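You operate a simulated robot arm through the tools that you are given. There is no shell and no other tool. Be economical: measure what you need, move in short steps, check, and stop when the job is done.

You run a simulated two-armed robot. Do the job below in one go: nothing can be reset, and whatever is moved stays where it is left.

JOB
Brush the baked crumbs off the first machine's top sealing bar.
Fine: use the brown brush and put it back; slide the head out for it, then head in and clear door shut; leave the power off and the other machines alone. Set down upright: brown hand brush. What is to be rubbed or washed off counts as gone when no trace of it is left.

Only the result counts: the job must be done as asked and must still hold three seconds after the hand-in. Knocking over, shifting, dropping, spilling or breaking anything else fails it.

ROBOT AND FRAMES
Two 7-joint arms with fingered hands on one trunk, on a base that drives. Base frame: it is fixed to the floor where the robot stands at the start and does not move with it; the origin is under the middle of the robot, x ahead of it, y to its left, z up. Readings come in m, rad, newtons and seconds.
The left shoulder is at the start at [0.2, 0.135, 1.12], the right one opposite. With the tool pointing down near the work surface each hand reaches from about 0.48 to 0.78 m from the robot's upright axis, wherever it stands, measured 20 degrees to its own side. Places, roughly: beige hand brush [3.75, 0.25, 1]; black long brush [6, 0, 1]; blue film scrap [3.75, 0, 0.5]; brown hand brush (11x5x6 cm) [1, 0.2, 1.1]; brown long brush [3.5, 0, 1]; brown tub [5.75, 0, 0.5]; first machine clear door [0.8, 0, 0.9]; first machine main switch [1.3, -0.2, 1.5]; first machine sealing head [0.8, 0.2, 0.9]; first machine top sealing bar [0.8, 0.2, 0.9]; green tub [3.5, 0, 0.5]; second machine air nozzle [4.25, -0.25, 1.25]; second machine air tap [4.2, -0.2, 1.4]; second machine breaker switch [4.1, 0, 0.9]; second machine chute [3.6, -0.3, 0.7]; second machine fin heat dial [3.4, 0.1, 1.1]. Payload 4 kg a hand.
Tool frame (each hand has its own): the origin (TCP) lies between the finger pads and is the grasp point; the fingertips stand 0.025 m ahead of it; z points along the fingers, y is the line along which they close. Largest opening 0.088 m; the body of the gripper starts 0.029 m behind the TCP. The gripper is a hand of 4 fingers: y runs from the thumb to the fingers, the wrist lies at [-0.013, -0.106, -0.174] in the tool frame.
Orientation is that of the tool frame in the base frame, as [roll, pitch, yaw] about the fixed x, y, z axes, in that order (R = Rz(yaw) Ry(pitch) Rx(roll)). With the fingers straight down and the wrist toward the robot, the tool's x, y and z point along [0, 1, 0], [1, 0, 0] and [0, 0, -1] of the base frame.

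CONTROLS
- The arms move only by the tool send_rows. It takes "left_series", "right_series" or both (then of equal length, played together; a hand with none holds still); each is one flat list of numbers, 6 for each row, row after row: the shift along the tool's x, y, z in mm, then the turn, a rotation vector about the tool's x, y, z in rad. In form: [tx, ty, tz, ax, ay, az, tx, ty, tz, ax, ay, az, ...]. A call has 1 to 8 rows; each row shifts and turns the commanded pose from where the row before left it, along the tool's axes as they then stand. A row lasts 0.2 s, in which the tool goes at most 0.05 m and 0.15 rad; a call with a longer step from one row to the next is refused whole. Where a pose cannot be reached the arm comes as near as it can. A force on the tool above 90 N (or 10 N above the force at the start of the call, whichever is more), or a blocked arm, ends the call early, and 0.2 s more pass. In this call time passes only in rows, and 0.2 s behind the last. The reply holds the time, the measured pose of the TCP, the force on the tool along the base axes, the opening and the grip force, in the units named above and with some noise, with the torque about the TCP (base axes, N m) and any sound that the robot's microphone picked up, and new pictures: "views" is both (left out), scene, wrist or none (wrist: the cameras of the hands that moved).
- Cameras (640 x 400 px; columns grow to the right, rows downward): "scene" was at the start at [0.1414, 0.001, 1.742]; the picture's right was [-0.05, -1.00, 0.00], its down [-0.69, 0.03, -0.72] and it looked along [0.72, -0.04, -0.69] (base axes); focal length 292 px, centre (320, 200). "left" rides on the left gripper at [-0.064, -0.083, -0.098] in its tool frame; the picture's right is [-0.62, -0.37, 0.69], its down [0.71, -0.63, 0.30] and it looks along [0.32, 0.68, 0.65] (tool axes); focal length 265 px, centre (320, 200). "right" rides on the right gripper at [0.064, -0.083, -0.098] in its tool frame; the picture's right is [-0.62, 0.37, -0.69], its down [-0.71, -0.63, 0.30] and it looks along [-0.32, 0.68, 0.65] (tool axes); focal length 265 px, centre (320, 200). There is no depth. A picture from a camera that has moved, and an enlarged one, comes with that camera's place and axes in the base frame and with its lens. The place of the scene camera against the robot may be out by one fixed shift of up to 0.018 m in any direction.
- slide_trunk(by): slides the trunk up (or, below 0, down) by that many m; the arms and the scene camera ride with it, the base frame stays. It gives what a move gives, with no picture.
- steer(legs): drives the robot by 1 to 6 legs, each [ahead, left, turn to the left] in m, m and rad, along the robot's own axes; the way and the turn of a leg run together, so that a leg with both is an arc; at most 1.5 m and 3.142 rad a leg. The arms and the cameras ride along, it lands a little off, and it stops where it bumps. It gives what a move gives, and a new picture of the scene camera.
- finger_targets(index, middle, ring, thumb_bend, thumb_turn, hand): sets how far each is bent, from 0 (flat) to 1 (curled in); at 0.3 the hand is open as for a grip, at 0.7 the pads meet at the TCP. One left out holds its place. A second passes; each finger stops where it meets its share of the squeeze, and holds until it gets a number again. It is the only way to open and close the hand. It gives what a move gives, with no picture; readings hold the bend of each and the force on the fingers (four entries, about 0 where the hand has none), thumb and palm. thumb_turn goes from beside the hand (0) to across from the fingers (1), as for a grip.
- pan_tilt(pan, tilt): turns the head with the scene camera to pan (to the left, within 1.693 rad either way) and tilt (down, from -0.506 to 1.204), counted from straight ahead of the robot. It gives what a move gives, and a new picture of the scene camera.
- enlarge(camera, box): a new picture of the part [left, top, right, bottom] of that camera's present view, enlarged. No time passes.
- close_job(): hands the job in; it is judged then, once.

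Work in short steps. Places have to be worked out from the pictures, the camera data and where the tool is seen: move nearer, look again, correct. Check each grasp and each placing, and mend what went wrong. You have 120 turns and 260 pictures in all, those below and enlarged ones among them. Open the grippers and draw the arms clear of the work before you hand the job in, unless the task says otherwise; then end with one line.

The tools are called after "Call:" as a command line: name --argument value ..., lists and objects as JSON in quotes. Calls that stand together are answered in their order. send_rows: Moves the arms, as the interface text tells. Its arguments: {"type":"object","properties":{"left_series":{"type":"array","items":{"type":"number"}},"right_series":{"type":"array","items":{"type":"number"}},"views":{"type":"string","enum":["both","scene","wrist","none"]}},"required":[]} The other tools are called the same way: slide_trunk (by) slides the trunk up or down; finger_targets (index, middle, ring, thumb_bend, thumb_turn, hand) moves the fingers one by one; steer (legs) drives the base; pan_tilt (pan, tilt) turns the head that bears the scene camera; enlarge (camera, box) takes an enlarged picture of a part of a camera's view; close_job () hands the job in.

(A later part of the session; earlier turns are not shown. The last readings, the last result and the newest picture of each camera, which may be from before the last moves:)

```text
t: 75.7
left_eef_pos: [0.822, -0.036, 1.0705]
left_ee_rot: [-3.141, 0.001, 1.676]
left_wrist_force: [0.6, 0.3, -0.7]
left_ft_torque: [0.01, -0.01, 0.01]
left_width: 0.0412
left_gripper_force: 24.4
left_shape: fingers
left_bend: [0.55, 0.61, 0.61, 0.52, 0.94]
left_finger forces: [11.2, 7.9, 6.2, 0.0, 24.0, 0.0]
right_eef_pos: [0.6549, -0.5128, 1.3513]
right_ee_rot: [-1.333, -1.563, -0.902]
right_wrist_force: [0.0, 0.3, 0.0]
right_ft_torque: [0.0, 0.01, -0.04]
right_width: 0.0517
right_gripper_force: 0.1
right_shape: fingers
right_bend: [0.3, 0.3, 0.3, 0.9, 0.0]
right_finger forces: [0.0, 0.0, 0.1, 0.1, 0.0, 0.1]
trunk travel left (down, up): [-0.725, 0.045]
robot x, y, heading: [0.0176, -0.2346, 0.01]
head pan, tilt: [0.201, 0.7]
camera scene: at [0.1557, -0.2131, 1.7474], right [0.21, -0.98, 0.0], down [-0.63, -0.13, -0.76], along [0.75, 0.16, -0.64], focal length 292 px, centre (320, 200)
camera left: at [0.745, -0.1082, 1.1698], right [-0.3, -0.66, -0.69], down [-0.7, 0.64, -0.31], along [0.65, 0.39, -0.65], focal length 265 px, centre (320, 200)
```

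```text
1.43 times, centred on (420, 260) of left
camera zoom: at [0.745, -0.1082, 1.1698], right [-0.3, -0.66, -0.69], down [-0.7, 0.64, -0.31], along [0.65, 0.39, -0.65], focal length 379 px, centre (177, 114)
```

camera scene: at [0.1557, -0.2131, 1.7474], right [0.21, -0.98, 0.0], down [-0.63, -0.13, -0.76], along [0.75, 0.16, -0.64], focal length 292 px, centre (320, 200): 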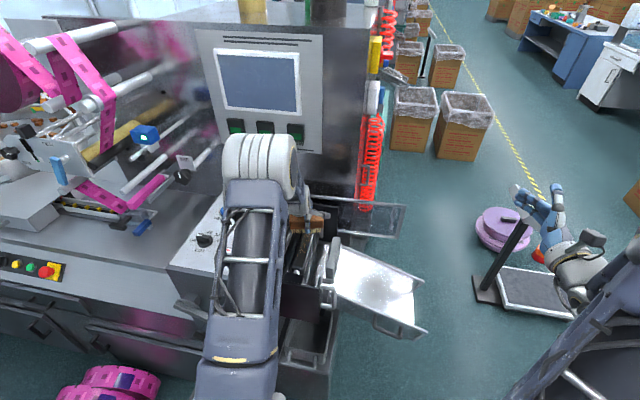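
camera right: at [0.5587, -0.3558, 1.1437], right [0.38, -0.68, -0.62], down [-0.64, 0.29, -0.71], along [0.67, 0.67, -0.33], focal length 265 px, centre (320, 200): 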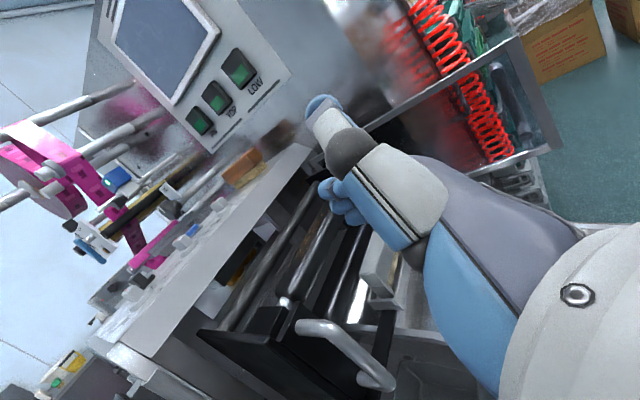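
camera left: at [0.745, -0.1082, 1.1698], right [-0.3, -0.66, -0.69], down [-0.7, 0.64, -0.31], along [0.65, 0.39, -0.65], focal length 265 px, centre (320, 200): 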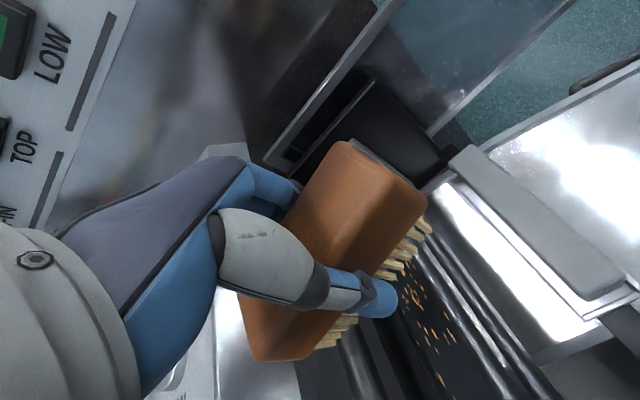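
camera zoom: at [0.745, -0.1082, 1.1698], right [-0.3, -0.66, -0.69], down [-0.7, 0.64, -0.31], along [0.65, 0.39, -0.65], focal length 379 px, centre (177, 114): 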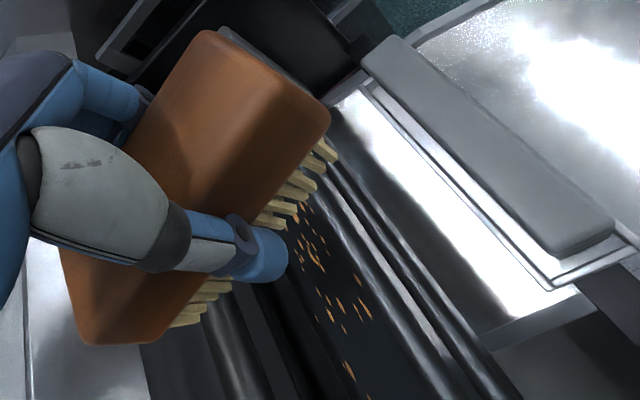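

The brush end spans the bar and the crumbs (x from 0.75 up). I go to the left end and lower toward contact in small steps.

Call:
send_rows --left_series '[9, -43, 0, 0, 0, 0, 0, -43, 0, 0, 0, 0, 0, 0, 20, 0, 0, 0, 0, 0, 20, 0, 0, 0, 0, 0, 5, 0, 0, 0]' --views "wrist"

Call:
enlarge --camera "scene" --box '[220, 160, 360, 300]'

```text
t: 76.9
left_eef_pos: [0.7351, -0.0375, 1.0244]
left_ee_rot: [-3.141, 0.0, 1.677]
left_wrist_force: [0.5, -0.3, -1.8]
left_ft_torque: [-0.01, -0.03, -0.01]
left_width: 0.041
left_gripper_force: 24.5
left_shape: fingers
left_bend: [0.55, 0.61, 0.61, 0.52, 0.94]
left_finger forces: [11.2, 7.9, 6.1, 0.0, 23.7, 0.0]
right_eef_pos: [0.6546, -0.5132, 1.3509]
right_ee_rot: [-1.35, -1.564, -0.888]
right_wrist_force: [0.4, 0.5, -0.2]
right_ft_torque: [-0.02, 0.01, -0.05]
right_width: 0.0518
right_gripper_force: 0.1
right_shape: fingers
right_bend: [0.3, 0.3, 0.3, 0.9, 0.0]
right_finger forces: [0.1, 0.0, 0.0, 0.0, 0.1, 0.0]
trunk travel left (down, up): [-0.725, 0.045]
robot x, y, heading: [0.0139, -0.2357, 0.004]
head pan, tilt: [0.201, 0.7]
camera left: at [0.6585, -0.11, 1.1247], right [-0.3, -0.66, -0.69], down [-0.7, 0.64, -0.3], along [0.65, 0.39, -0.65], focal length 265 px, centre (320, 200)
```

left: 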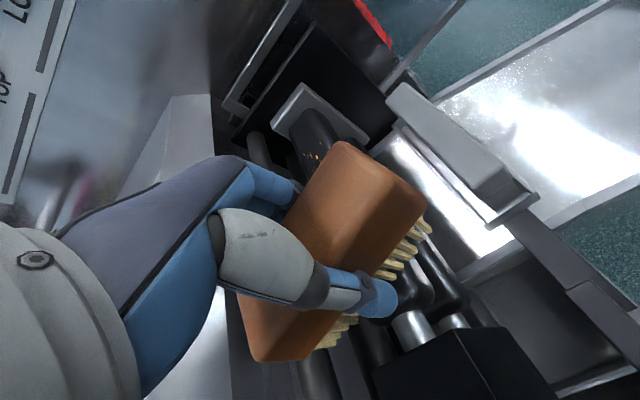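

```text
2.86 times, centred on (290, 230) of scene
camera zoom: at [0.1558, -0.213, 1.7474], right [0.21, -0.98, 0.0], down [-0.63, -0.13, -0.76], along [0.75, 0.16, -0.64], focal length 834 px, centre (406, 114)
```

zoom: 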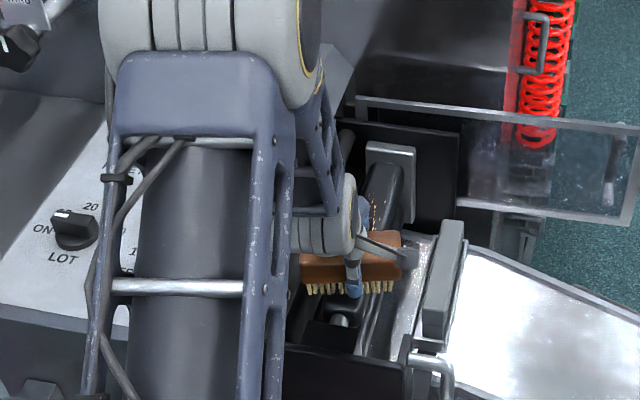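

No contact yet; I lower in 4 mm steps.

Call:
send_rows --left_series '[0, 0, 4, 0, 0, 0, 0, 0, 4, 0, 0, 0]' --views "none"

Call:
send_rows --left_series '[0, 0, 4, 0, 0, 0]' --views "none"

```text
t: 77.5
left_eef_pos: [0.7356, -0.0361, 1.0179]
left_ee_rot: [-3.14, 0.0, 1.676]
left_wrist_force: [-0.5, -0.3, 0.0]
left_ft_torque: [-0.02, -0.02, 0.05]
left_width: 0.0411
left_gripper_force: 24.1
left_shape: fingers
left_bend: [0.55, 0.61, 0.61, 0.52, 0.94]
left_finger forces: [11.2, 8.1, 6.1, 0.0, 23.8, 0.0]
right_eef_pos: [0.6551, -0.5124, 1.3502]
right_ee_rot: [-1.343, -1.564, -0.894]
right_wrist_force: [-0.8, -0.3, 0.1]
right_ft_torque: [0.0, 0.02, -0.04]
right_width: 0.0516
right_gripper_force: 0.1
right_shape: fingers
right_bend: [0.3, 0.3, 0.3, 0.9, 0.0]
right_finger forces: [0.1, 0.0, 0.0, 0.1, 0.0, 0.1]
trunk travel left (down, up): [-0.725, 0.045]
robot x, y, heading: [0.0174, -0.2366, 0.009]
head pan, tilt: [0.201, 0.7]
```

```text
t: 77.9
left_eef_pos: [0.7343, -0.036, 1.0127]
left_ee_rot: [-3.14, 0.0, 1.678]
left_wrist_force: [-0.9, 0.3, -2.1]
left_ft_torque: [0.0, 0.0, -0.01]
left_width: 0.0414
left_gripper_force: 24.8
left_shape: fingers
left_bend: [0.55, 0.61, 0.61, 0.52, 0.94]
left_finger forces: [11.1, 8.0, 6.1, 0.0, 23.9, 0.0]
right_eef_pos: [0.6546, -0.5118, 1.3497]
right_ee_rot: [-1.409, -1.562, -0.826]
right_wrist_force: [-0.1, -0.4, 0.0]
right_ft_torque: [-0.01, 0.02, 0.0]
right_width: 0.0516
right_gripper_force: 0.0
right_shape: fingers
right_bend: [0.3, 0.3, 0.3, 0.9, 0.0]
right_finger forces: [0.0, 0.0, 0.0, 0.1, 0.0, 0.0]
trunk travel left (down, up): [-0.725, 0.045]
robot x, y, heading: [0.0131, -0.235, 0.003]
head pan, tilt: [0.201, 0.7]
```

Call:
send_rows --left_series '[0, 0, 4, 0, 0, 0]' --views "none"

Call:
send_rows --left_series '[0, 0, 4, 0, 0, 0]' --views "wrist"

```text
t: 78.3
left_eef_pos: [0.7343, -0.0361, 1.0088]
left_ee_rot: [-3.141, 0.0, 1.677]
left_wrist_force: [0.1, -0.1, -2.0]
left_ft_torque: [-0.01, -0.02, -0.02]
left_width: 0.0412
left_gripper_force: 24.9
left_shape: fingers
left_bend: [0.55, 0.61, 0.61, 0.52, 0.94]
left_finger forces: [11.3, 8.0, 6.1, 0.1, 23.8, 0.0]
right_eef_pos: [0.6547, -0.5121, 1.3495]
right_ee_rot: [-1.282, -1.563, -0.953]
right_wrist_force: [0.0, 0.2, 0.9]
right_ft_torque: [0.03, 0.04, -0.01]
right_width: 0.0516
right_gripper_force: 0.0
right_shape: fingers
right_bend: [0.3, 0.3, 0.3, 0.9, 0.0]
right_finger forces: [0.0, 0.0, 0.0, 0.0, 0.0, 0.0]
trunk travel left (down, up): [-0.725, 0.045]
robot x, y, heading: [0.016, -0.2363, 0.007]
head pan, tilt: [0.201, 0.7]
```

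```text
t: 78.7
left_eef_pos: [0.7359, -0.0363, 1.0047]
left_ee_rot: [3.141, 0.0, 1.678]
left_wrist_force: [-0.5, -0.2, 2.1]
left_ft_torque: [0.01, 0.02, -0.01]
left_width: 0.0412
left_gripper_force: 24.3
left_shape: fingers
left_bend: [0.55, 0.61, 0.61, 0.52, 0.94]
left_finger forces: [11.0, 7.5, 6.2, 0.1, 24.5, 0.1]
right_eef_pos: [0.6545, -0.5123, 1.3506]
right_ee_rot: [-1.336, -1.562, -0.9]
right_wrist_force: [-0.1, 0.7, 0.7]
right_ft_torque: [-0.01, 0.0, 0.02]
right_width: 0.0517
right_gripper_force: 0.1
right_shape: fingers
right_bend: [0.3, 0.3, 0.3, 0.9, 0.0]
right_finger forces: [0.1, 0.0, 0.0, 0.0, 0.1, 0.0]
trunk travel left (down, up): [-0.725, 0.045]
robot x, y, heading: [0.0149, -0.2349, 0.009]
head pan, tilt: [0.201, 0.7]
camera left: at [0.658, -0.1089, 1.1039], right [-0.3, -0.66, -0.69], down [-0.7, 0.64, -0.31], along [0.65, 0.39, -0.65], focal length 265 px, centre (320, 200)
```

left: 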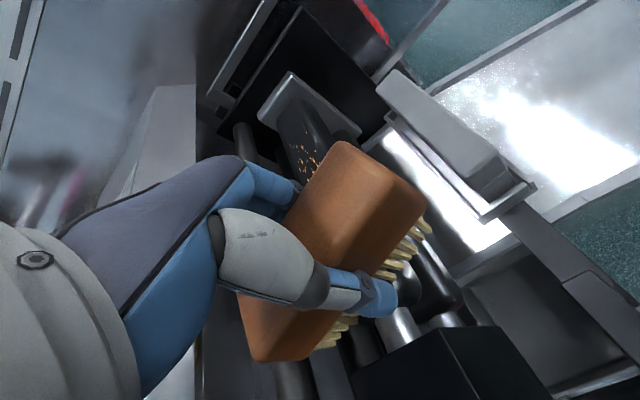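

The vertical force rose a few newtons, which suggests first contact. I lower slightly more to confirm.

Call:
send_rows --left_series '[0, 0, 3, 0, 0, 0]' --views "none"

```text
t: 79.1
left_eef_pos: [0.7357, -0.0363, 1.0029]
left_ee_rot: [3.136, 0.0, 1.676]
left_wrist_force: [-4.2, -2.5, 20.7]
left_ft_torque: [0.07, -0.11, -0.02]
left_width: 0.0409
left_gripper_force: 24.3
left_shape: fingers
left_bend: [0.56, 0.62, 0.61, 0.54, 0.94]
left_finger forces: [9.3, 5.3, 6.3, 0.0, 28.5, 0.0]
right_eef_pos: [0.6534, -0.5127, 1.3504]
right_ee_rot: [-1.35, -1.564, -0.885]
right_wrist_force: [-0.6, 0.4, 0.7]
right_ft_torque: [-0.01, -0.01, 0.0]
right_width: 0.0515
right_gripper_force: 0.0
right_shape: fingers
right_bend: [0.3, 0.3, 0.3, 0.9, 0.0]
right_finger forces: [0.0, 0.0, 0.0, 0.0, 0.1, 0.1]
trunk travel left (down, up): [-0.725, 0.045]
robot x, y, heading: [0.0123, -0.2354, 0.005]
head pan, tilt: [0.201, 0.7]
```

Firm contact (22 N). I ease off 1 mm and sweep along the bar in +x, watching the force.

Call:
send_rows --left_series '[0, 0, -1, 0, 0, 0, -2.8, 26.5, 0, 0, 0, 0, -2.8, 26.5, 0, 0, 0, 0, -2.8, 26.5, 0, 0, 0, 0, -2.8, 26.5, 0, 0, 0, 0, -2.8, 26.5, 0, 0, 0, 0, -2.8, 22, 0, 0, 0, 0]' --views "both"

Call:
enlarge --camera "left" --box '[240, 160, 560, 400]'

```text
t: 80.7
left_eef_pos: [0.8911, -0.0386, 1.0028]
left_ee_rot: [-3.139, -0.001, 1.677]
left_wrist_force: [-0.3, 0.2, 1.3]
left_ft_torque: [0.02, -0.04, -0.03]
left_width: 0.0407
left_gripper_force: 25.1
left_shape: fingers
left_bend: [0.57, 0.63, 0.62, 0.55, 0.94]
left_finger forces: [12.4, 7.1, 6.3, 0.0, 24.2, 0.0]
right_eef_pos: [0.6544, -0.513, 1.3508]
right_ee_rot: [-1.31, -1.564, -0.925]
right_wrist_force: [-0.2, 0.9, -0.8]
right_ft_torque: [-0.02, -0.01, -0.03]
right_width: 0.0517
right_gripper_force: 0.1
right_shape: fingers
right_bend: [0.3, 0.3, 0.3, 0.9, 0.0]
right_finger forces: [0.1, 0.0, 0.0, 0.0, 0.0, 0.0]
trunk travel left (down, up): [-0.725, 0.045]
robot x, y, heading: [0.0163, -0.2381, 0.007]
head pan, tilt: [0.201, 0.7]
camera scene: at [0.1557, -0.213, 1.7473], right [0.21, -0.98, 0.0], down [-0.63, -0.13, -0.76], along [0.75, 0.16, -0.64], focal length 292 px, centre (320, 200)
camera left: at [0.8142, -0.1106, 1.1018], right [-0.3, -0.66, -0.69], down [-0.7, 0.64, -0.3], along [0.64, 0.39, -0.66], focal length 265 px, centre (320, 200)
```

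scene: 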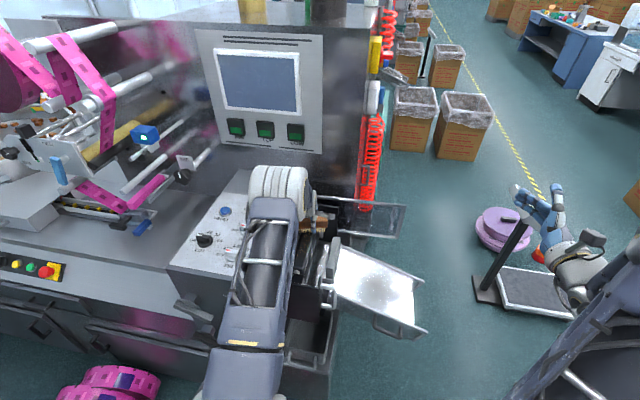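
left: 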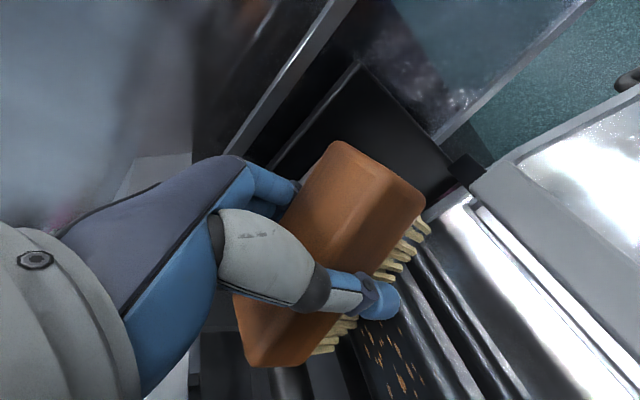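

```text
1.67 times, centred on (400, 280) of left
camera zoom: at [0.8142, -0.1106, 1.1018], right [-0.3, -0.66, -0.69], down [-0.7, 0.64, -0.3], along [0.64, 0.39, -0.66], focal length 442 px, centre (187, 67)
```

zoom: 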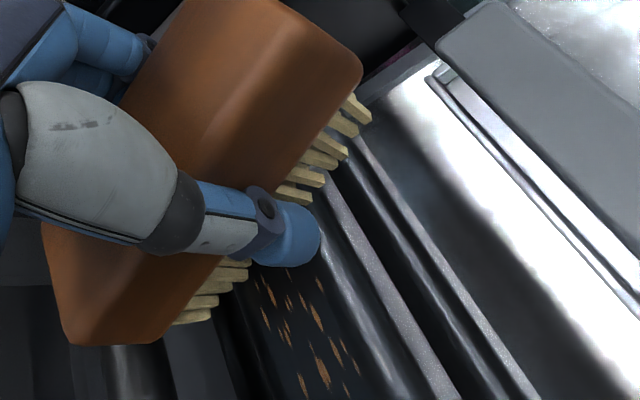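

The crumbs look partly worn but remain. I press 2 mm more and sweep back.

Call:
send_rows --left_series '[0, 0, 2, 0, 0, 0, 2.8, -27, 0, 0, 0, 0, 2.8, -27, 0, 0, 0, 0, 2.8, -27, 0, 0, 0, 0, 2.8, -27, 0, 0, 0, 0, 2.8, -27, 0, 0, 0, 0, 2.8, -22, 0, 0, 0, 0]' --views "wrist"

Call:
send_rows --left_series '[-2.8, 26.5, 0, 0, 0, 0, -2.8, 26.5, 0, 0, 0, 0, -2.8, 26.5, 0, 0, 0, 0, -2.8, 26.5, 0, 0, 0, 0, -2.8, 26.5, 0, 0, 0, 0, -2.8, 22, 0, 0, 0, 0]' --views "wrist"

```text
t: 82.3
left_eef_pos: [0.734, -0.0355, 0.999]
left_ee_rot: [3.141, 0.0, 1.677]
left_wrist_force: [4.1, -0.1, 12.8]
left_ft_torque: [0.08, -0.3, 0.0]
left_width: 0.0401
left_gripper_force: 26.0
left_shape: fingers
left_bend: [0.55, 0.62, 0.62, 0.56, 0.94]
left_finger forces: [13.6, 7.8, 5.7, 0.1, 25.1, 0.1]
right_eef_pos: [0.6545, -0.5127, 1.3508]
right_ee_rot: [-1.42, -1.563, -0.815]
right_wrist_force: [0.8, 0.7, 0.6]
right_ft_torque: [-0.01, 0.0, 0.0]
right_width: 0.0515
right_gripper_force: 0.1
right_shape: fingers
right_bend: [0.3, 0.3, 0.3, 0.9, 0.0]
right_finger forces: [0.0, 0.0, 0.0, 0.0, 0.0, 0.1]
trunk travel left (down, up): [-0.725, 0.045]
robot x, y, heading: [0.0127, -0.2365, -0.001]
head pan, tilt: [0.201, 0.7]
camera left: at [0.6562, -0.1084, 1.0991], right [-0.3, -0.66, -0.69], down [-0.7, 0.64, -0.3], along [0.65, 0.39, -0.65], focal length 265 px, centre (320, 200)
```

left: 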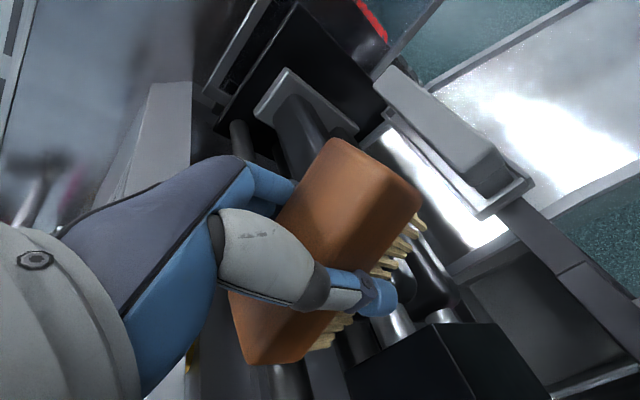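

```text
t: 83.7
left_eef_pos: [0.8858, -0.0349, 1.0002]
left_ee_rot: [-3.138, 0.0, 1.676]
left_wrist_force: [0.3, 0.2, -1.5]
left_ft_torque: [0.02, 0.03, -0.02]
left_width: 0.0398
left_gripper_force: 26.2
left_shape: fingers
left_bend: [0.56, 0.63, 0.63, 0.56, 0.94]
left_finger forces: [13.5, 6.2, 6.6, 0.1, 25.6, 0.0]
right_eef_pos: [0.6538, -0.5121, 1.3494]
right_ee_rot: [-1.473, -1.563, -0.761]
right_wrist_force: [-0.4, -0.3, 0.2]
right_ft_torque: [0.01, -0.03, 0.0]
right_width: 0.0514
right_gripper_force: 0.1
right_shape: fingers
right_bend: [0.3, 0.3, 0.3, 0.9, 0.0]
right_finger forces: [0.0, 0.1, 0.1, 0.0, 0.0, 0.0]
trunk travel left (down, up): [-0.725, 0.045]
robot x, y, heading: [0.0138, -0.2358, 0.006]
head pan, tilt: [0.201, 0.7]
camera left: at [0.8099, -0.1083, 1.101], right [-0.3, -0.66, -0.69], down [-0.7, 0.64, -0.3], along [0.64, 0.39, -0.66], focal length 265 px, centre (320, 200)
```

left: 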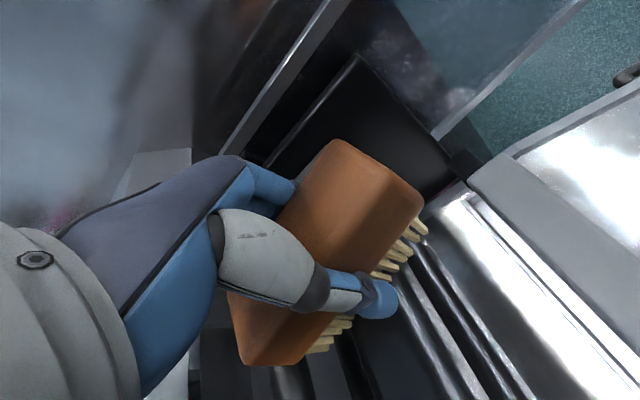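

The crumbs appear gone. I lift the brush and inspect the bar fully.

Call:
send_rows --left_series '[0, 0, -40, 0, 0, 0, 0, 0, -45, 0, 0, 0, 0, -20, -45, 0, 0, 0, 30, -35, -15, 0, 0, 0, 30, -35, 0, 0, 0, 0, 30, -35, 0, 0, 0, 0]' --views "both"

Call:
enlarge --camera "left" --box '[400, 60, 640, 260]'

Call:
enlarge --camera "scene" --box '[250, 190, 350, 290]'

```text
t: 85.1
left_eef_pos: [0.7533, 0.0403, 1.1488]
left_ee_rot: [-3.141, 0.0, 1.676]
left_wrist_force: [0.3, -0.7, -0.9]
left_ft_torque: [0.03, -0.01, 0.0]
left_width: 0.04
left_gripper_force: 26.0
left_shape: fingers
left_bend: [0.56, 0.63, 0.63, 0.56, 0.94]
left_finger forces: [13.3, 6.2, 6.7, 0.0, 25.2, 0.0]
right_eef_pos: [0.6536, -0.5138, 1.3505]
right_ee_rot: [-1.416, -1.564, -0.82]
right_wrist_force: [-1.2, -0.7, 0.2]
right_ft_torque: [0.01, 0.0, 0.05]
right_width: 0.0517
right_gripper_force: 0.0
right_shape: fingers
right_bend: [0.3, 0.3, 0.3, 0.9, 0.0]
right_finger forces: [0.0, 0.0, 0.1, 0.0, 0.0, 0.0]
trunk travel left (down, up): [-0.725, 0.045]
robot x, y, heading: [0.0126, -0.2349, 0.009]
head pan, tilt: [0.201, 0.7]
camera scene: at [0.1563, -0.2136, 1.7473], right [0.2, -0.98, 0.0], down [-0.63, -0.13, -0.76], along [0.75, 0.16, -0.64], focal length 292 px, centre (320, 200)
camera left: at [0.6774, -0.0332, 1.2489], right [-0.3, -0.66, -0.69], down [-0.7, 0.64, -0.3], along [0.65, 0.39, -0.65], focal length 265 px, centre (320, 200)
```

scene: 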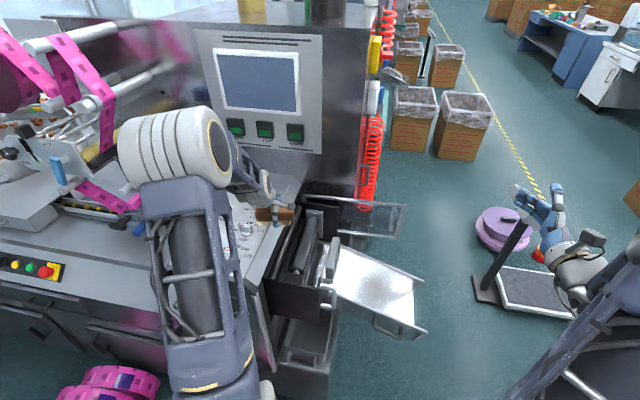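
left: 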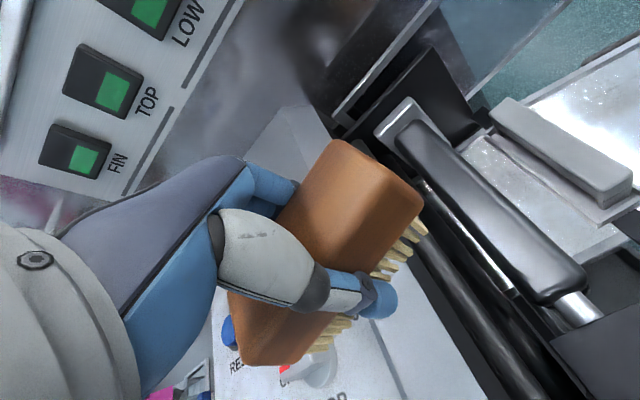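

```text
2.00 times, centred on (520, 160) of left
camera zoom: at [0.6774, -0.0332, 1.2489], right [-0.3, -0.66, -0.69], down [-0.7, 0.64, -0.3], along [0.65, 0.39, -0.65], focal length 531 px, centre (-80, 280)
```

zoom: 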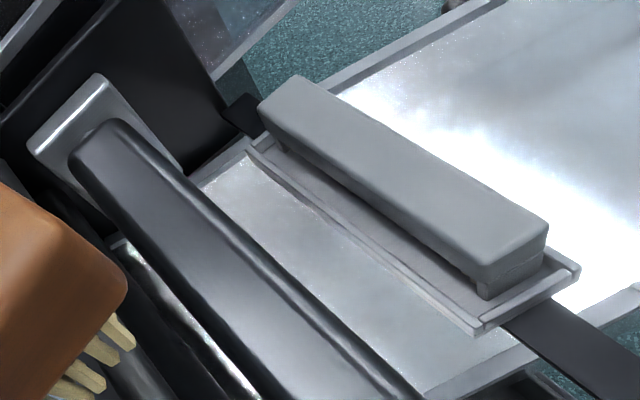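

```text
4.00 times, centred on (300, 240) of scene
camera zoom: at [0.1563, -0.2136, 1.7473], right [0.2, -0.98, 0.0], down [-0.63, -0.13, -0.76], along [0.75, 0.16, -0.64], focal length 1167 px, centre (400, 40)
```

zoom: 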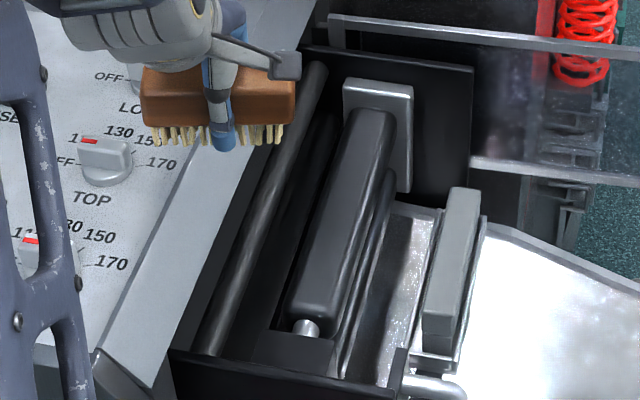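

The bar is clean. Now I raise the brush and drive back to return it to its place.

Call:
send_rows --left_series '[0, 0, -45, 0, 0, 0, 0, 0, -45, 0, 0, 0]' --views "none"

Call:
steer --legs '[[0, 0.3, 0]]'

```text
t: 85.7
left_eef_pos: [0.7541, 0.0396, 1.236]
left_ee_rot: [-3.139, 0.0, 1.678]
left_wrist_force: [-0.1, -0.2, -2.1]
left_ft_torque: [-0.02, -0.01, -0.02]
left_width: 0.0398
left_gripper_force: 25.7
left_shape: fingers
left_bend: [0.56, 0.63, 0.63, 0.56, 0.94]
left_finger forces: [13.2, 6.0, 6.7, 0.0, 25.0, 0.1]
right_eef_pos: [0.6552, -0.5121, 1.351]
right_ee_rot: [-1.341, -1.563, -0.896]
right_wrist_force: [-0.2, -0.2, 0.0]
right_ft_torque: [0.01, 0.01, 0.0]
right_width: 0.0515
right_gripper_force: 0.1
right_shape: fingers
right_bend: [0.3, 0.3, 0.3, 0.9, 0.0]
right_finger forces: [0.0, 0.0, 0.0, 0.0, 0.0, 0.1]
trunk travel left (down, up): [-0.725, 0.045]
robot x, y, heading: [0.015, -0.2326, 0.005]
head pan, tilt: [0.201, 0.7]
```

```text
t: 87.7
left_eef_pos: [0.7518, 0.3371, 1.2364]
left_ee_rot: [-3.141, -0.002, 1.678]
left_wrist_force: [-1.0, 0.1, -2.0]
left_ft_torque: [0.01, 0.01, 0.01]
left_width: 0.0398
left_gripper_force: 25.3
left_shape: fingers
left_bend: [0.56, 0.63, 0.63, 0.56, 0.94]
left_finger forces: [13.2, 6.0, 6.6, 0.0, 24.9, 0.0]
right_eef_pos: [0.6532, -0.2146, 1.3503]
right_ee_rot: [-1.324, -1.564, -0.911]
right_wrist_force: [-0.5, 0.2, 0.3]
right_ft_torque: [0.0, -0.03, 0.02]
right_width: 0.0516
right_gripper_force: 0.0
right_shape: fingers
right_bend: [0.3, 0.3, 0.3, 0.9, 0.0]
right_finger forces: [0.1, 0.1, 0.0, 0.0, 0.1, 0.1]
trunk travel left (down, up): [-0.725, 0.045]
robot x, y, heading: [0.0125, 0.0615, 0.008]
head pan, tilt: [0.201, 0.7]
camera scene: at [0.1537, 0.0839, 1.7474], right [0.21, -0.98, 0.0], down [-0.63, -0.13, -0.76], along [0.75, 0.16, -0.64], focal length 292 px, centre (320, 200)
```

scene: 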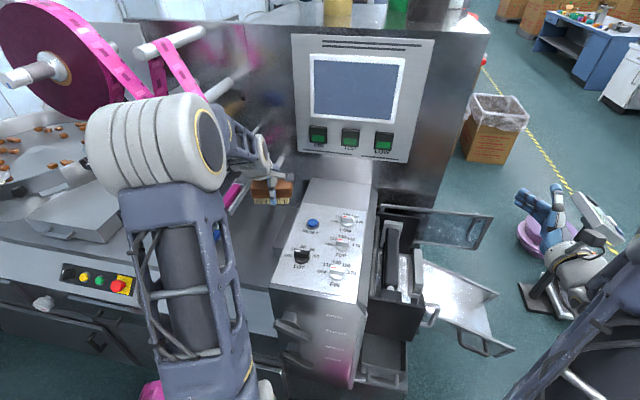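

I move the brush over its original spot, keeping it high.

Call:
send_rows --left_series '[-46, 0, 0, 0, 0, 0.011, -46, 0, 0, 0, 0, 0, -46, 10, 0, 0, 0, 0, -46, 36, 0, 0, 0, 0, 0, 40, 0, 0, 0, 0, 0, 40, 0, 0, 0, 0, 0, 38, 0, 0, 0, 0, 0, 35, 0, 0, 0, 0]' --views "both"

```text
refused: row 4 steps farther than a row can; nothing moved
```

Call:
send_rows --left_series '[-46, 0, 0, 0, 0, 0.011, -46, 0, 0, 0, 0, 0, -46, 10, 0, 0, 0, 0, -40, 26, 0, 0, 0, 0, -6, 44, 0, 0, 0, 0, 0, 44, 0, 0, 0, 0, 0, 40, 0, 0, 0, 0, 0, 35, 0, 0, 0, 0]' --views "both"

```text
t: 89.5
left_eef_pos: [0.9694, 0.1729, 1.2367]
left_ee_rot: [-3.138, 0.0, 1.67]
left_wrist_force: [0.4, -0.3, -1.7]
left_ft_torque: [0.01, -0.01, 0.02]
left_width: 0.0399
left_gripper_force: 24.8
left_shape: fingers
left_bend: [0.56, 0.63, 0.63, 0.56, 0.94]
left_finger forces: [12.8, 5.8, 6.6, 0.0, 24.3, 0.1]
right_eef_pos: [0.6526, -0.215, 1.3515]
right_ee_rot: [-1.179, -1.563, -1.056]
right_wrist_force: [-1.3, 0.0, -0.4]
right_ft_torque: [-0.01, 0.02, -0.03]
right_width: 0.0516
right_gripper_force: 0.0
right_shape: fingers
right_bend: [0.3, 0.3, 0.3, 0.9, 0.0]
right_finger forces: [0.0, 0.0, 0.0, 0.0, 0.0, 0.0]
trunk travel left (down, up): [-0.725, 0.045]
robot x, y, heading: [0.0137, 0.061, 0.003]
head pan, tilt: [0.201, 0.7]
camera scene: at [0.1533, 0.0839, 1.7474], right [0.21, -0.98, 0.0], down [-0.63, -0.13, -0.77], along [0.75, 0.16, -0.64], focal length 292 px, centre (320, 200)
camera left: at [0.8918, 0.1002, 1.3368], right [-0.31, -0.65, -0.69], down [-0.7, 0.65, -0.3], along [0.65, 0.39, -0.66], focal length 265 px, centre (320, 200)
```

scene: 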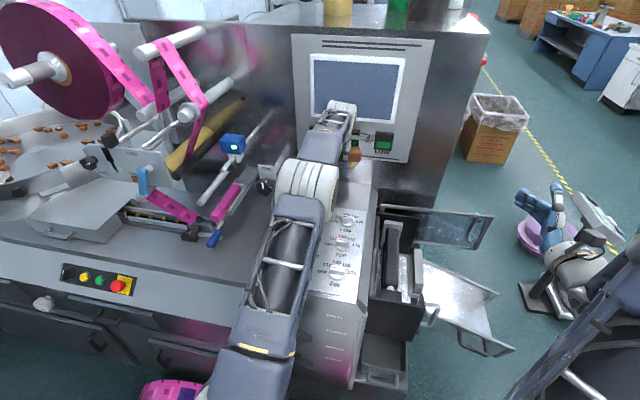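
left: 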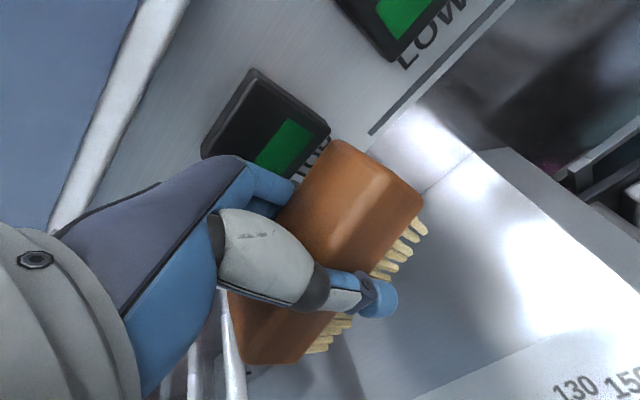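

Right above its spot. I lower it to just above the panel, then in small steps.

Call:
send_rows --left_series '[2, 0, 40, 0, 0, 0, 0, 0, 40, 0, 0, 0, 0, 0, 30, 0, 0, 0, 0, 0, 10, 0, 0, 0]' --views "none"

Call:
send_rows --left_series '[0, 0, 4, 0, 0, 0]' --views "none"

Call:
send_rows --left_series '[0, 0, 3, 0, 0, 0]' --views "wrist"

```text
t: 90.5
left_eef_pos: [0.967, 0.1745, 1.1168]
left_ee_rot: [-3.14, 0.0, 1.668]
left_wrist_force: [0.0, 0.2, -1.3]
left_ft_torque: [-0.01, -0.01, -0.02]
left_width: 0.0394
left_gripper_force: 24.5
left_shape: fingers
left_bend: [0.57, 0.63, 0.63, 0.56, 0.94]
left_finger forces: [12.9, 5.8, 6.4, 0.0, 23.9, 0.0]
right_eef_pos: [0.6526, -0.2136, 1.3513]
right_ee_rot: [-1.131, -1.563, -1.103]
right_wrist_force: [0.3, -0.4, -0.5]
right_ft_torque: [0.01, 0.0, -0.01]
right_width: 0.0513
right_gripper_force: 0.1
right_shape: fingers
right_bend: [0.3, 0.3, 0.3, 0.9, 0.0]
right_finger forces: [0.0, 0.0, 0.1, 0.0, 0.0, 0.1]
trunk travel left (down, up): [-0.725, 0.045]
robot x, y, heading: [0.0145, 0.0567, 0.008]
head pan, tilt: [0.201, 0.7]
```

```text
t: 90.9
left_eef_pos: [0.9665, 0.1756, 1.1132]
left_ee_rot: [3.141, 0.001, 1.669]
left_wrist_force: [-0.3, 0.9, -0.3]
left_ft_torque: [0.03, -0.04, 0.01]
left_width: 0.0397
left_gripper_force: 24.3
left_shape: fingers
left_bend: [0.57, 0.63, 0.63, 0.56, 0.94]
left_finger forces: [12.8, 5.8, 6.4, 0.0, 23.9, 0.1]
right_eef_pos: [0.6532, -0.2163, 1.3519]
right_ee_rot: [-1.307, -1.563, -0.926]
right_wrist_force: [-0.3, -0.1, 0.9]
right_ft_torque: [0.02, -0.05, 0.01]
right_width: 0.0518
right_gripper_force: 0.2
right_shape: fingers
right_bend: [0.3, 0.3, 0.3, 0.9, 0.0]
right_finger forces: [0.0, 0.0, 0.0, 0.1, 0.1, 0.0]
trunk travel left (down, up): [-0.725, 0.045]
robot x, y, heading: [0.0148, 0.0608, 0.009]
head pan, tilt: [0.201, 0.7]
```

```text
t: 91.3
left_eef_pos: [0.9674, 0.1757, 1.1093]
left_ee_rot: [-3.141, 0.002, 1.668]
left_wrist_force: [-0.3, 0.0, -1.4]
left_ft_torque: [0.01, -0.02, 0.0]
left_width: 0.0397
left_gripper_force: 24.2
left_shape: fingers
left_bend: [0.57, 0.63, 0.63, 0.56, 0.94]
left_finger forces: [12.8, 5.8, 6.4, 0.0, 23.9, 0.0]
right_eef_pos: [0.6535, -0.2156, 1.3522]
right_ee_rot: [-1.086, -1.563, -1.148]
right_wrist_force: [-0.4, -0.2, -0.1]
right_ft_torque: [-0.01, 0.04, -0.02]
right_width: 0.0516
right_gripper_force: 0.1
right_shape: fingers
right_bend: [0.3, 0.3, 0.3, 0.9, 0.0]
right_finger forces: [0.0, 0.0, 0.0, 0.1, 0.0, 0.0]
trunk travel left (down, up): [-0.725, 0.045]
robot x, y, heading: [0.0131, 0.0595, 0.009]
head pan, tilt: [0.201, 0.7]
camera left: at [0.8909, 0.1029, 1.2092], right [-0.31, -0.65, -0.69], down [-0.7, 0.65, -0.3], along [0.65, 0.39, -0.65], focal length 265 px, centre (320, 200)
```

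left: 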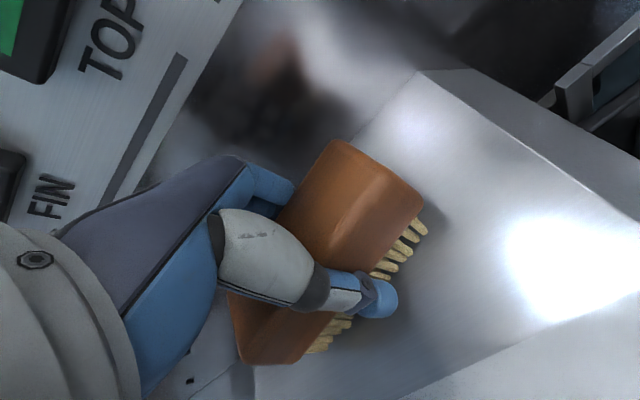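

Call:
send_rows --left_series '[0, 0, 2, 0, 0, 0]' --views "none"

Call:
send_rows --left_series '[0, 0, 2, 0, 0, 0]' --views "none"

```text
t: 91.7
left_eef_pos: [0.9687, 0.1759, 1.1081]
left_ee_rot: [-3.141, -0.001, 1.671]
left_wrist_force: [0.2, 0.4, 0.0]
left_ft_torque: [-0.01, -0.05, 0.02]
left_width: 0.0395
left_gripper_force: 24.5
left_shape: fingers
left_bend: [0.56, 0.63, 0.63, 0.56, 0.94]
left_finger forces: [12.9, 5.7, 6.4, 0.0, 24.1, 0.0]
right_eef_pos: [0.6525, -0.2145, 1.3511]
right_ee_rot: [-1.369, -1.564, -0.866]
right_wrist_force: [0.1, 0.1, -0.7]
right_ft_torque: [0.03, 0.0, -0.02]
right_width: 0.0515
right_gripper_force: 0.1
right_shape: fingers
right_bend: [0.3, 0.3, 0.3, 0.9, 0.0]
right_finger forces: [0.0, 0.0, 0.0, 0.1, 0.0, 0.0]
trunk travel left (down, up): [-0.725, 0.045]
robot x, y, heading: [0.0132, 0.0591, 0.006]
head pan, tilt: [0.201, 0.7]
```

```text
t: 92.1
left_eef_pos: [0.9661, 0.1755, 1.1075]
left_ee_rot: [3.139, 0.0, 1.668]
left_wrist_force: [-0.3, 1.2, 2.1]
left_ft_torque: [-0.17, -0.08, -0.01]
left_width: 0.0392
left_gripper_force: 25.2
left_shape: fingers
left_bend: [0.57, 0.63, 0.63, 0.56, 0.94]
left_finger forces: [12.7, 5.8, 6.7, 0.2, 25.2, 0.0]
right_eef_pos: [0.6523, -0.2144, 1.3506]
right_ee_rot: [-1.232, -1.566, -1.001]
right_wrist_force: [-0.6, 0.3, -0.2]
right_ft_torque: [-0.02, -0.02, 0.0]
right_width: 0.0514
right_gripper_force: 0.1
right_shape: fingers
right_bend: [0.3, 0.3, 0.3, 0.9, 0.0]
right_finger forces: [0.0, 0.0, 0.0, 0.1, 0.0, 0.0]
trunk travel left (down, up): [-0.725, 0.045]
robot x, y, heading: [0.007, 0.0619, 0.014]
head pan, tilt: [0.201, 0.7]
```

It has touched down. One more millimetre, then I release.

Call:
send_rows --left_series '[0, 0, 1.2, 0, 0, 0]' --views "none"

Call:
finger_targets --hand "left" --index 0.45 --middle 0.45 --ring 0.45 --thumb_bend 0.42

Call:
finger_targets --hand "left" --index 0.3 --middle 0.3 --ring 0.3 --thumb_bend 0.3

Call:
enlarge --camera "left" --box '[200, 100, 560, 380]'

```text
t: 92.5
left_eef_pos: [0.9673, 0.1747, 1.1057]
left_ee_rot: [3.14, 0.0, 1.667]
left_wrist_force: [-1.5, 1.2, 7.5]
left_ft_torque: [-0.23, -0.17, -0.03]
left_width: 0.0396
left_gripper_force: 26.1
left_shape: fingers
left_bend: [0.57, 0.63, 0.63, 0.56, 0.94]
left_finger forces: [12.8, 6.0, 6.6, 0.0, 26.4, 0.0]
right_eef_pos: [0.6527, -0.2141, 1.3527]
right_ee_rot: [-1.353, -1.563, -0.88]
right_wrist_force: [0.3, 0.2, 0.3]
right_ft_torque: [0.01, 0.02, 0.01]
right_width: 0.051
right_gripper_force: 0.0
right_shape: fingers
right_bend: [0.3, 0.3, 0.3, 0.9, 0.0]
right_finger forces: [0.1, 0.0, 0.0, 0.0, 0.1, 0.0]
trunk travel left (down, up): [-0.725, 0.045]
robot x, y, heading: [0.01, 0.0598, 0.007]
head pan, tilt: [0.201, 0.7]
```

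```text
t: 93.5
left_eef_pos: [0.9675, 0.1747, 1.1049]
left_ee_rot: [-3.139, 0.002, 1.669]
left_wrist_force: [-0.6, -0.7, 2.0]
left_ft_torque: [-0.03, 0.02, -0.03]
left_width: 0.0567
left_gripper_force: 1.6
left_shape: fingers
left_bend: [0.45, 0.45, 0.45, 0.42, 0.97]
left_finger forces: [0.7, 0.0, 0.1, 0.0, 2.5, 0.1]
right_eef_pos: [0.6525, -0.214, 1.3506]
right_ee_rot: [-1.522, -1.563, -0.713]
right_wrist_force: [-0.3, -0.1, 0.5]
right_ft_torque: [0.02, 0.02, 0.03]
right_width: 0.0514
right_gripper_force: 0.0
right_shape: fingers
right_bend: [0.3, 0.3, 0.3, 0.9, 0.0]
right_finger forces: [0.0, 0.0, 0.1, 0.1, 0.0, 0.0]
trunk travel left (down, up): [-0.725, 0.045]
robot x, y, heading: [0.0118, 0.0615, 0.009]
head pan, tilt: [0.201, 0.7]
```

```text
t: 94.5
left_eef_pos: [0.9674, 0.1744, 1.1048]
left_ee_rot: [3.141, 0.001, 1.668]
left_wrist_force: [0.4, -0.1, -0.6]
left_ft_torque: [-0.02, 0.0, 0.02]
left_width: 0.0844
left_gripper_force: 0.0
left_shape: fingers
left_bend: [0.3, 0.3, 0.3, 0.3, 0.97]
left_finger forces: [0.1, 0.1, 0.0, 0.0, 0.0, 0.1]
right_eef_pos: [0.6535, -0.2146, 1.3517]
right_ee_rot: [-1.361, -1.564, -0.873]
right_wrist_force: [-1.0, -0.3, 0.5]
right_ft_torque: [-0.01, 0.0, 0.01]
right_width: 0.0516
right_gripper_force: 0.1
right_shape: fingers
right_bend: [0.3, 0.3, 0.3, 0.9, 0.0]
right_finger forces: [0.0, 0.1, 0.0, 0.0, 0.0, 0.1]
trunk travel left (down, up): [-0.725, 0.045]
robot x, y, heading: [0.0086, 0.0614, 0.005]
head pan, tilt: [0.201, 0.7]
```

```text
1.43 times, centred on (380, 240) of left
camera zoom: at [0.8904, 0.1023, 1.2036], right [-0.31, -0.65, -0.69], down [-0.7, 0.65, -0.3], along [0.65, 0.39, -0.65], focal length 379 px, centre (234, 143)
```

zoom: 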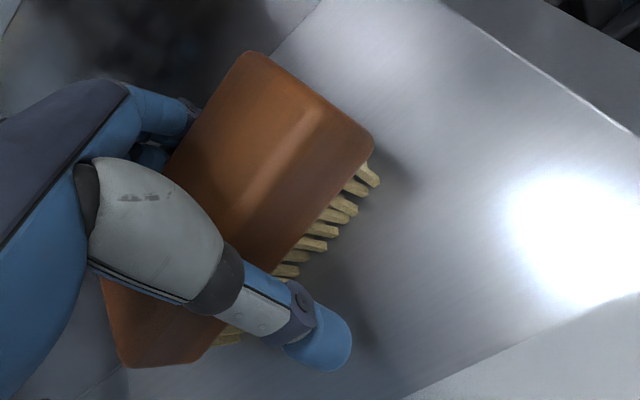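

The brush stands on its bristles and the fingers are clear. I raise the hand straight up and back away.

Call:
send_rows --left_series '[0, 0, -20, 0, 0, 0, 0, 0, -40, 0, 0, 0, 0, 0, -45, 0, 0, 0, 0, -30, -35, 0, 0, 0, 0, -45, -15, 0, 0, 0, 0, -45, -15, 0, 0, 0, 0, -45, 0, 0, 0, 0]' --views "both"

Call:
enlarge --camera "left" --box '[320, 60, 560, 260]'

```text
t: 96.1
left_eef_pos: [0.8021, 0.1607, 1.2785]
left_ee_rot: [3.14, 0.0, 1.668]
left_wrist_force: [0.0, -0.7, -0.1]
left_ft_torque: [-0.01, 0.03, -0.01]
left_width: 0.0846
left_gripper_force: 0.2
left_shape: fingers
left_bend: [0.3, 0.3, 0.3, 0.3, 0.97]
left_finger forces: [0.0, 0.0, 0.0, 0.0, 0.0, 0.0]
right_eef_pos: [0.6542, -0.214, 1.3502]
right_ee_rot: [-1.288, -1.563, -0.944]
right_wrist_force: [-0.6, 0.3, 0.3]
right_ft_torque: [0.02, -0.03, -0.03]
right_width: 0.0518
right_gripper_force: 0.0
right_shape: fingers
right_bend: [0.3, 0.3, 0.3, 0.9, 0.0]
right_finger forces: [0.0, 0.0, 0.0, 0.1, 0.1, 0.0]
trunk travel left (down, up): [-0.725, 0.045]
robot x, y, heading: [0.0124, 0.0614, 0.009]
head pan, tilt: [0.201, 0.7]
camera scene: at [0.1542, 0.084, 1.7473], right [0.21, -0.98, 0.0], down [-0.63, -0.13, -0.76], along [0.75, 0.16, -0.64], focal length 292 px, centre (320, 200)
camera left: at [0.7253, 0.0874, 1.3777], right [-0.31, -0.65, -0.69], down [-0.7, 0.65, -0.3], along [0.65, 0.39, -0.65], focal length 265 px, centre (320, 200)
```

scene: 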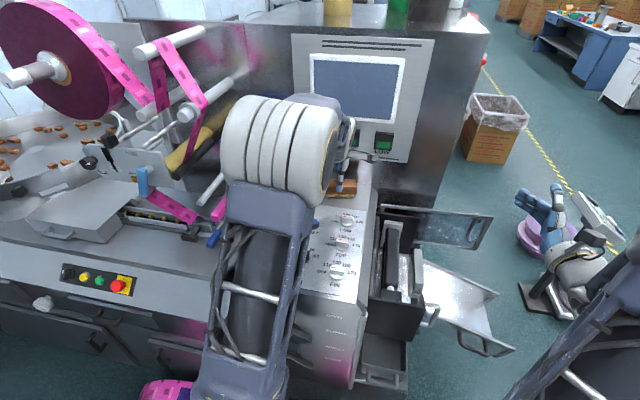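
left: 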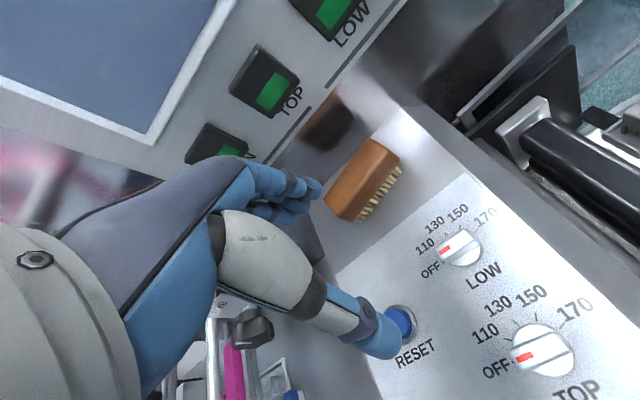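

```text
2.00 times, centred on (440, 160) of left
camera zoom: at [0.7253, 0.0874, 1.3777], right [-0.31, -0.65, -0.69], down [-0.7, 0.65, -0.3], along [0.65, 0.39, -0.65], focal length 531 px, centre (80, 280)
```

zoom: 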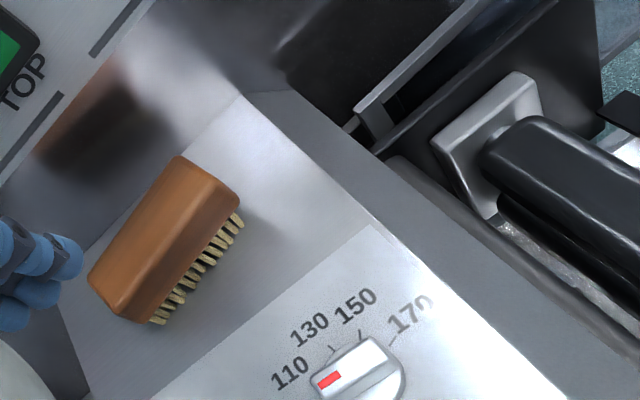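

The brush stands upright at its original place. I retract the left hand and drive back to the side to push the head in.

Call:
send_rows --left_series '[0, -40, -5, 0, 0, 0, 15, -42, -5, 0, 0, 0, 25, -42, -5, 0, 0, 0, 28, -40, -5, 0, 0, 0, 28, -40, -5, 0, 0, 0, 28, -40, -5, 0, 0, 0, 28, -40, -5, 0, 0, 0]' --views "none"

Call:
steer --legs '[[-0.08, 0, 0], [0, -0.57, 0]]'

Call:
steer --legs '[[0, 0, 0.693]]'

```text
t: 97.7
left_eef_pos: [0.5066, 0.2816, 1.3115]
left_ee_rot: [-3.14, 0.0, 1.666]
left_wrist_force: [0.5, -0.5, -0.2]
left_ft_torque: [0.0, 0.05, -0.04]
left_width: 0.0844
left_gripper_force: 0.1
left_shape: fingers
left_bend: [0.3, 0.3, 0.3, 0.3, 0.97]
left_finger forces: [0.0, 0.0, 0.1, 0.0, 0.1, 0.1]
right_eef_pos: [0.6537, -0.2149, 1.3504]
right_ee_rot: [-1.303, -1.562, -0.93]
right_wrist_force: [-0.1, -0.6, -0.2]
right_ft_torque: [-0.01, -0.01, 0.01]
right_width: 0.0515
right_gripper_force: 0.1
right_shape: fingers
right_bend: [0.3, 0.3, 0.3, 0.9, 0.0]
right_finger forces: [0.0, 0.0, 0.0, 0.0, 0.1, 0.0]
trunk travel left (down, up): [-0.725, 0.045]
robot x, y, heading: [0.0115, 0.0596, 0.013]
head pan, tilt: [0.201, 0.7]
```

```text
t: 101.6
left_eef_pos: [0.4313, -0.287, 1.3119]
left_ee_rot: [-3.141, -0.001, 1.67]
left_wrist_force: [0.3, 0.0, -1.1]
left_ft_torque: [-0.04, 0.01, -0.01]
left_width: 0.0847
left_gripper_force: 0.1
left_shape: fingers
left_bend: [0.3, 0.3, 0.3, 0.3, 0.97]
left_finger forces: [0.1, 0.0, 0.1, 0.1, 0.1, 0.0]
right_eef_pos: [0.5796, -0.7833, 1.3526]
right_ee_rot: [-1.229, -1.564, -1.002]
right_wrist_force: [0.0, -0.4, 1.0]
right_ft_torque: [0.03, 0.01, -0.01]
right_width: 0.0516
right_gripper_force: 0.0
right_shape: fingers
right_bend: [0.3, 0.3, 0.3, 0.9, 0.0]
right_finger forces: [0.0, 0.0, 0.0, 0.0, 0.0, 0.0]
trunk travel left (down, up): [-0.725, 0.045]
robot x, y, heading: [-0.0622, -0.507, 0.009]
head pan, tilt: [0.201, 0.7]
camera scene: at [0.0794, -0.4854, 1.7474], right [0.21, -0.98, 0.0], down [-0.63, -0.13, -0.76], along [0.75, 0.16, -0.64], focal length 292 px, centre (320, 200)
```

scene: 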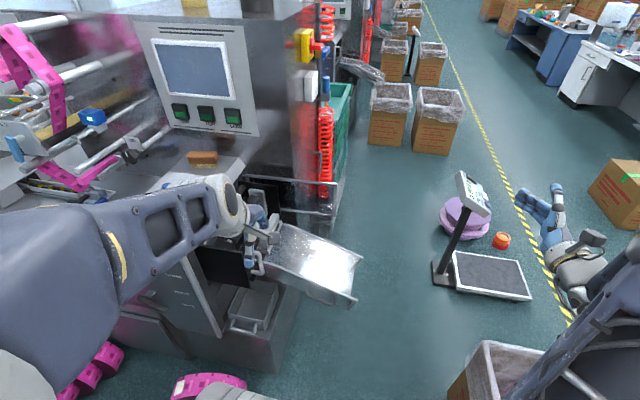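

```text
t: 103.9
left_eef_pos: [0.1751, -0.0215, 1.3099]
left_ee_rot: [3.141, 0.001, 2.363]
left_wrist_force: [-0.1, 0.5, 0.6]
left_ft_torque: [0.0, 0.02, -0.01]
left_width: 0.0847
left_gripper_force: 0.1
left_shape: fingers
left_bend: [0.3, 0.3, 0.3, 0.3, 0.97]
left_finger forces: [0.0, 0.1, 0.0, 0.0, 0.2, 0.1]
right_eef_pos: [0.6061, -0.3093, 1.3513]
right_ee_rot: [-1.161, -1.563, -0.377]
right_wrist_force: [-0.4, -0.5, -0.5]
right_ft_torque: [0.0, 0.0, 0.01]
right_width: 0.0516
right_gripper_force: 0.1
right_shape: fingers
right_bend: [0.3, 0.3, 0.3, 0.9, 0.0]
right_finger forces: [0.1, 0.0, 0.0, 0.1, 0.1, 0.0]
trunk travel left (down, up): [-0.725, 0.045]
robot x, y, heading: [-0.0633, -0.5086, 0.705]
head pan, tilt: [0.201, 0.7]
camera scene: at [0.0345, -0.3981, 1.7474], right [0.79, -0.62, 0.0], down [-0.4, -0.51, -0.76], along [0.47, 0.6, -0.64], focal length 292 px, centre (320, 200)
```

scene: 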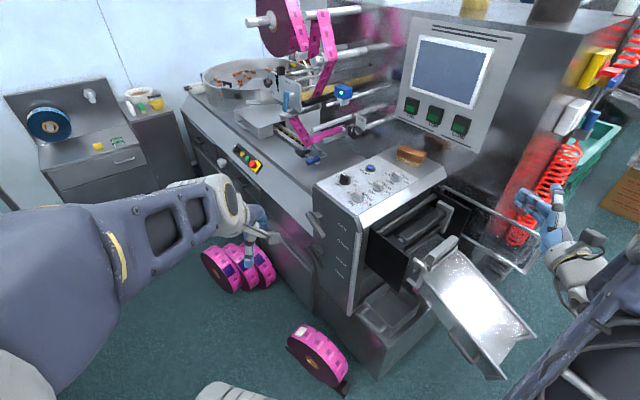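

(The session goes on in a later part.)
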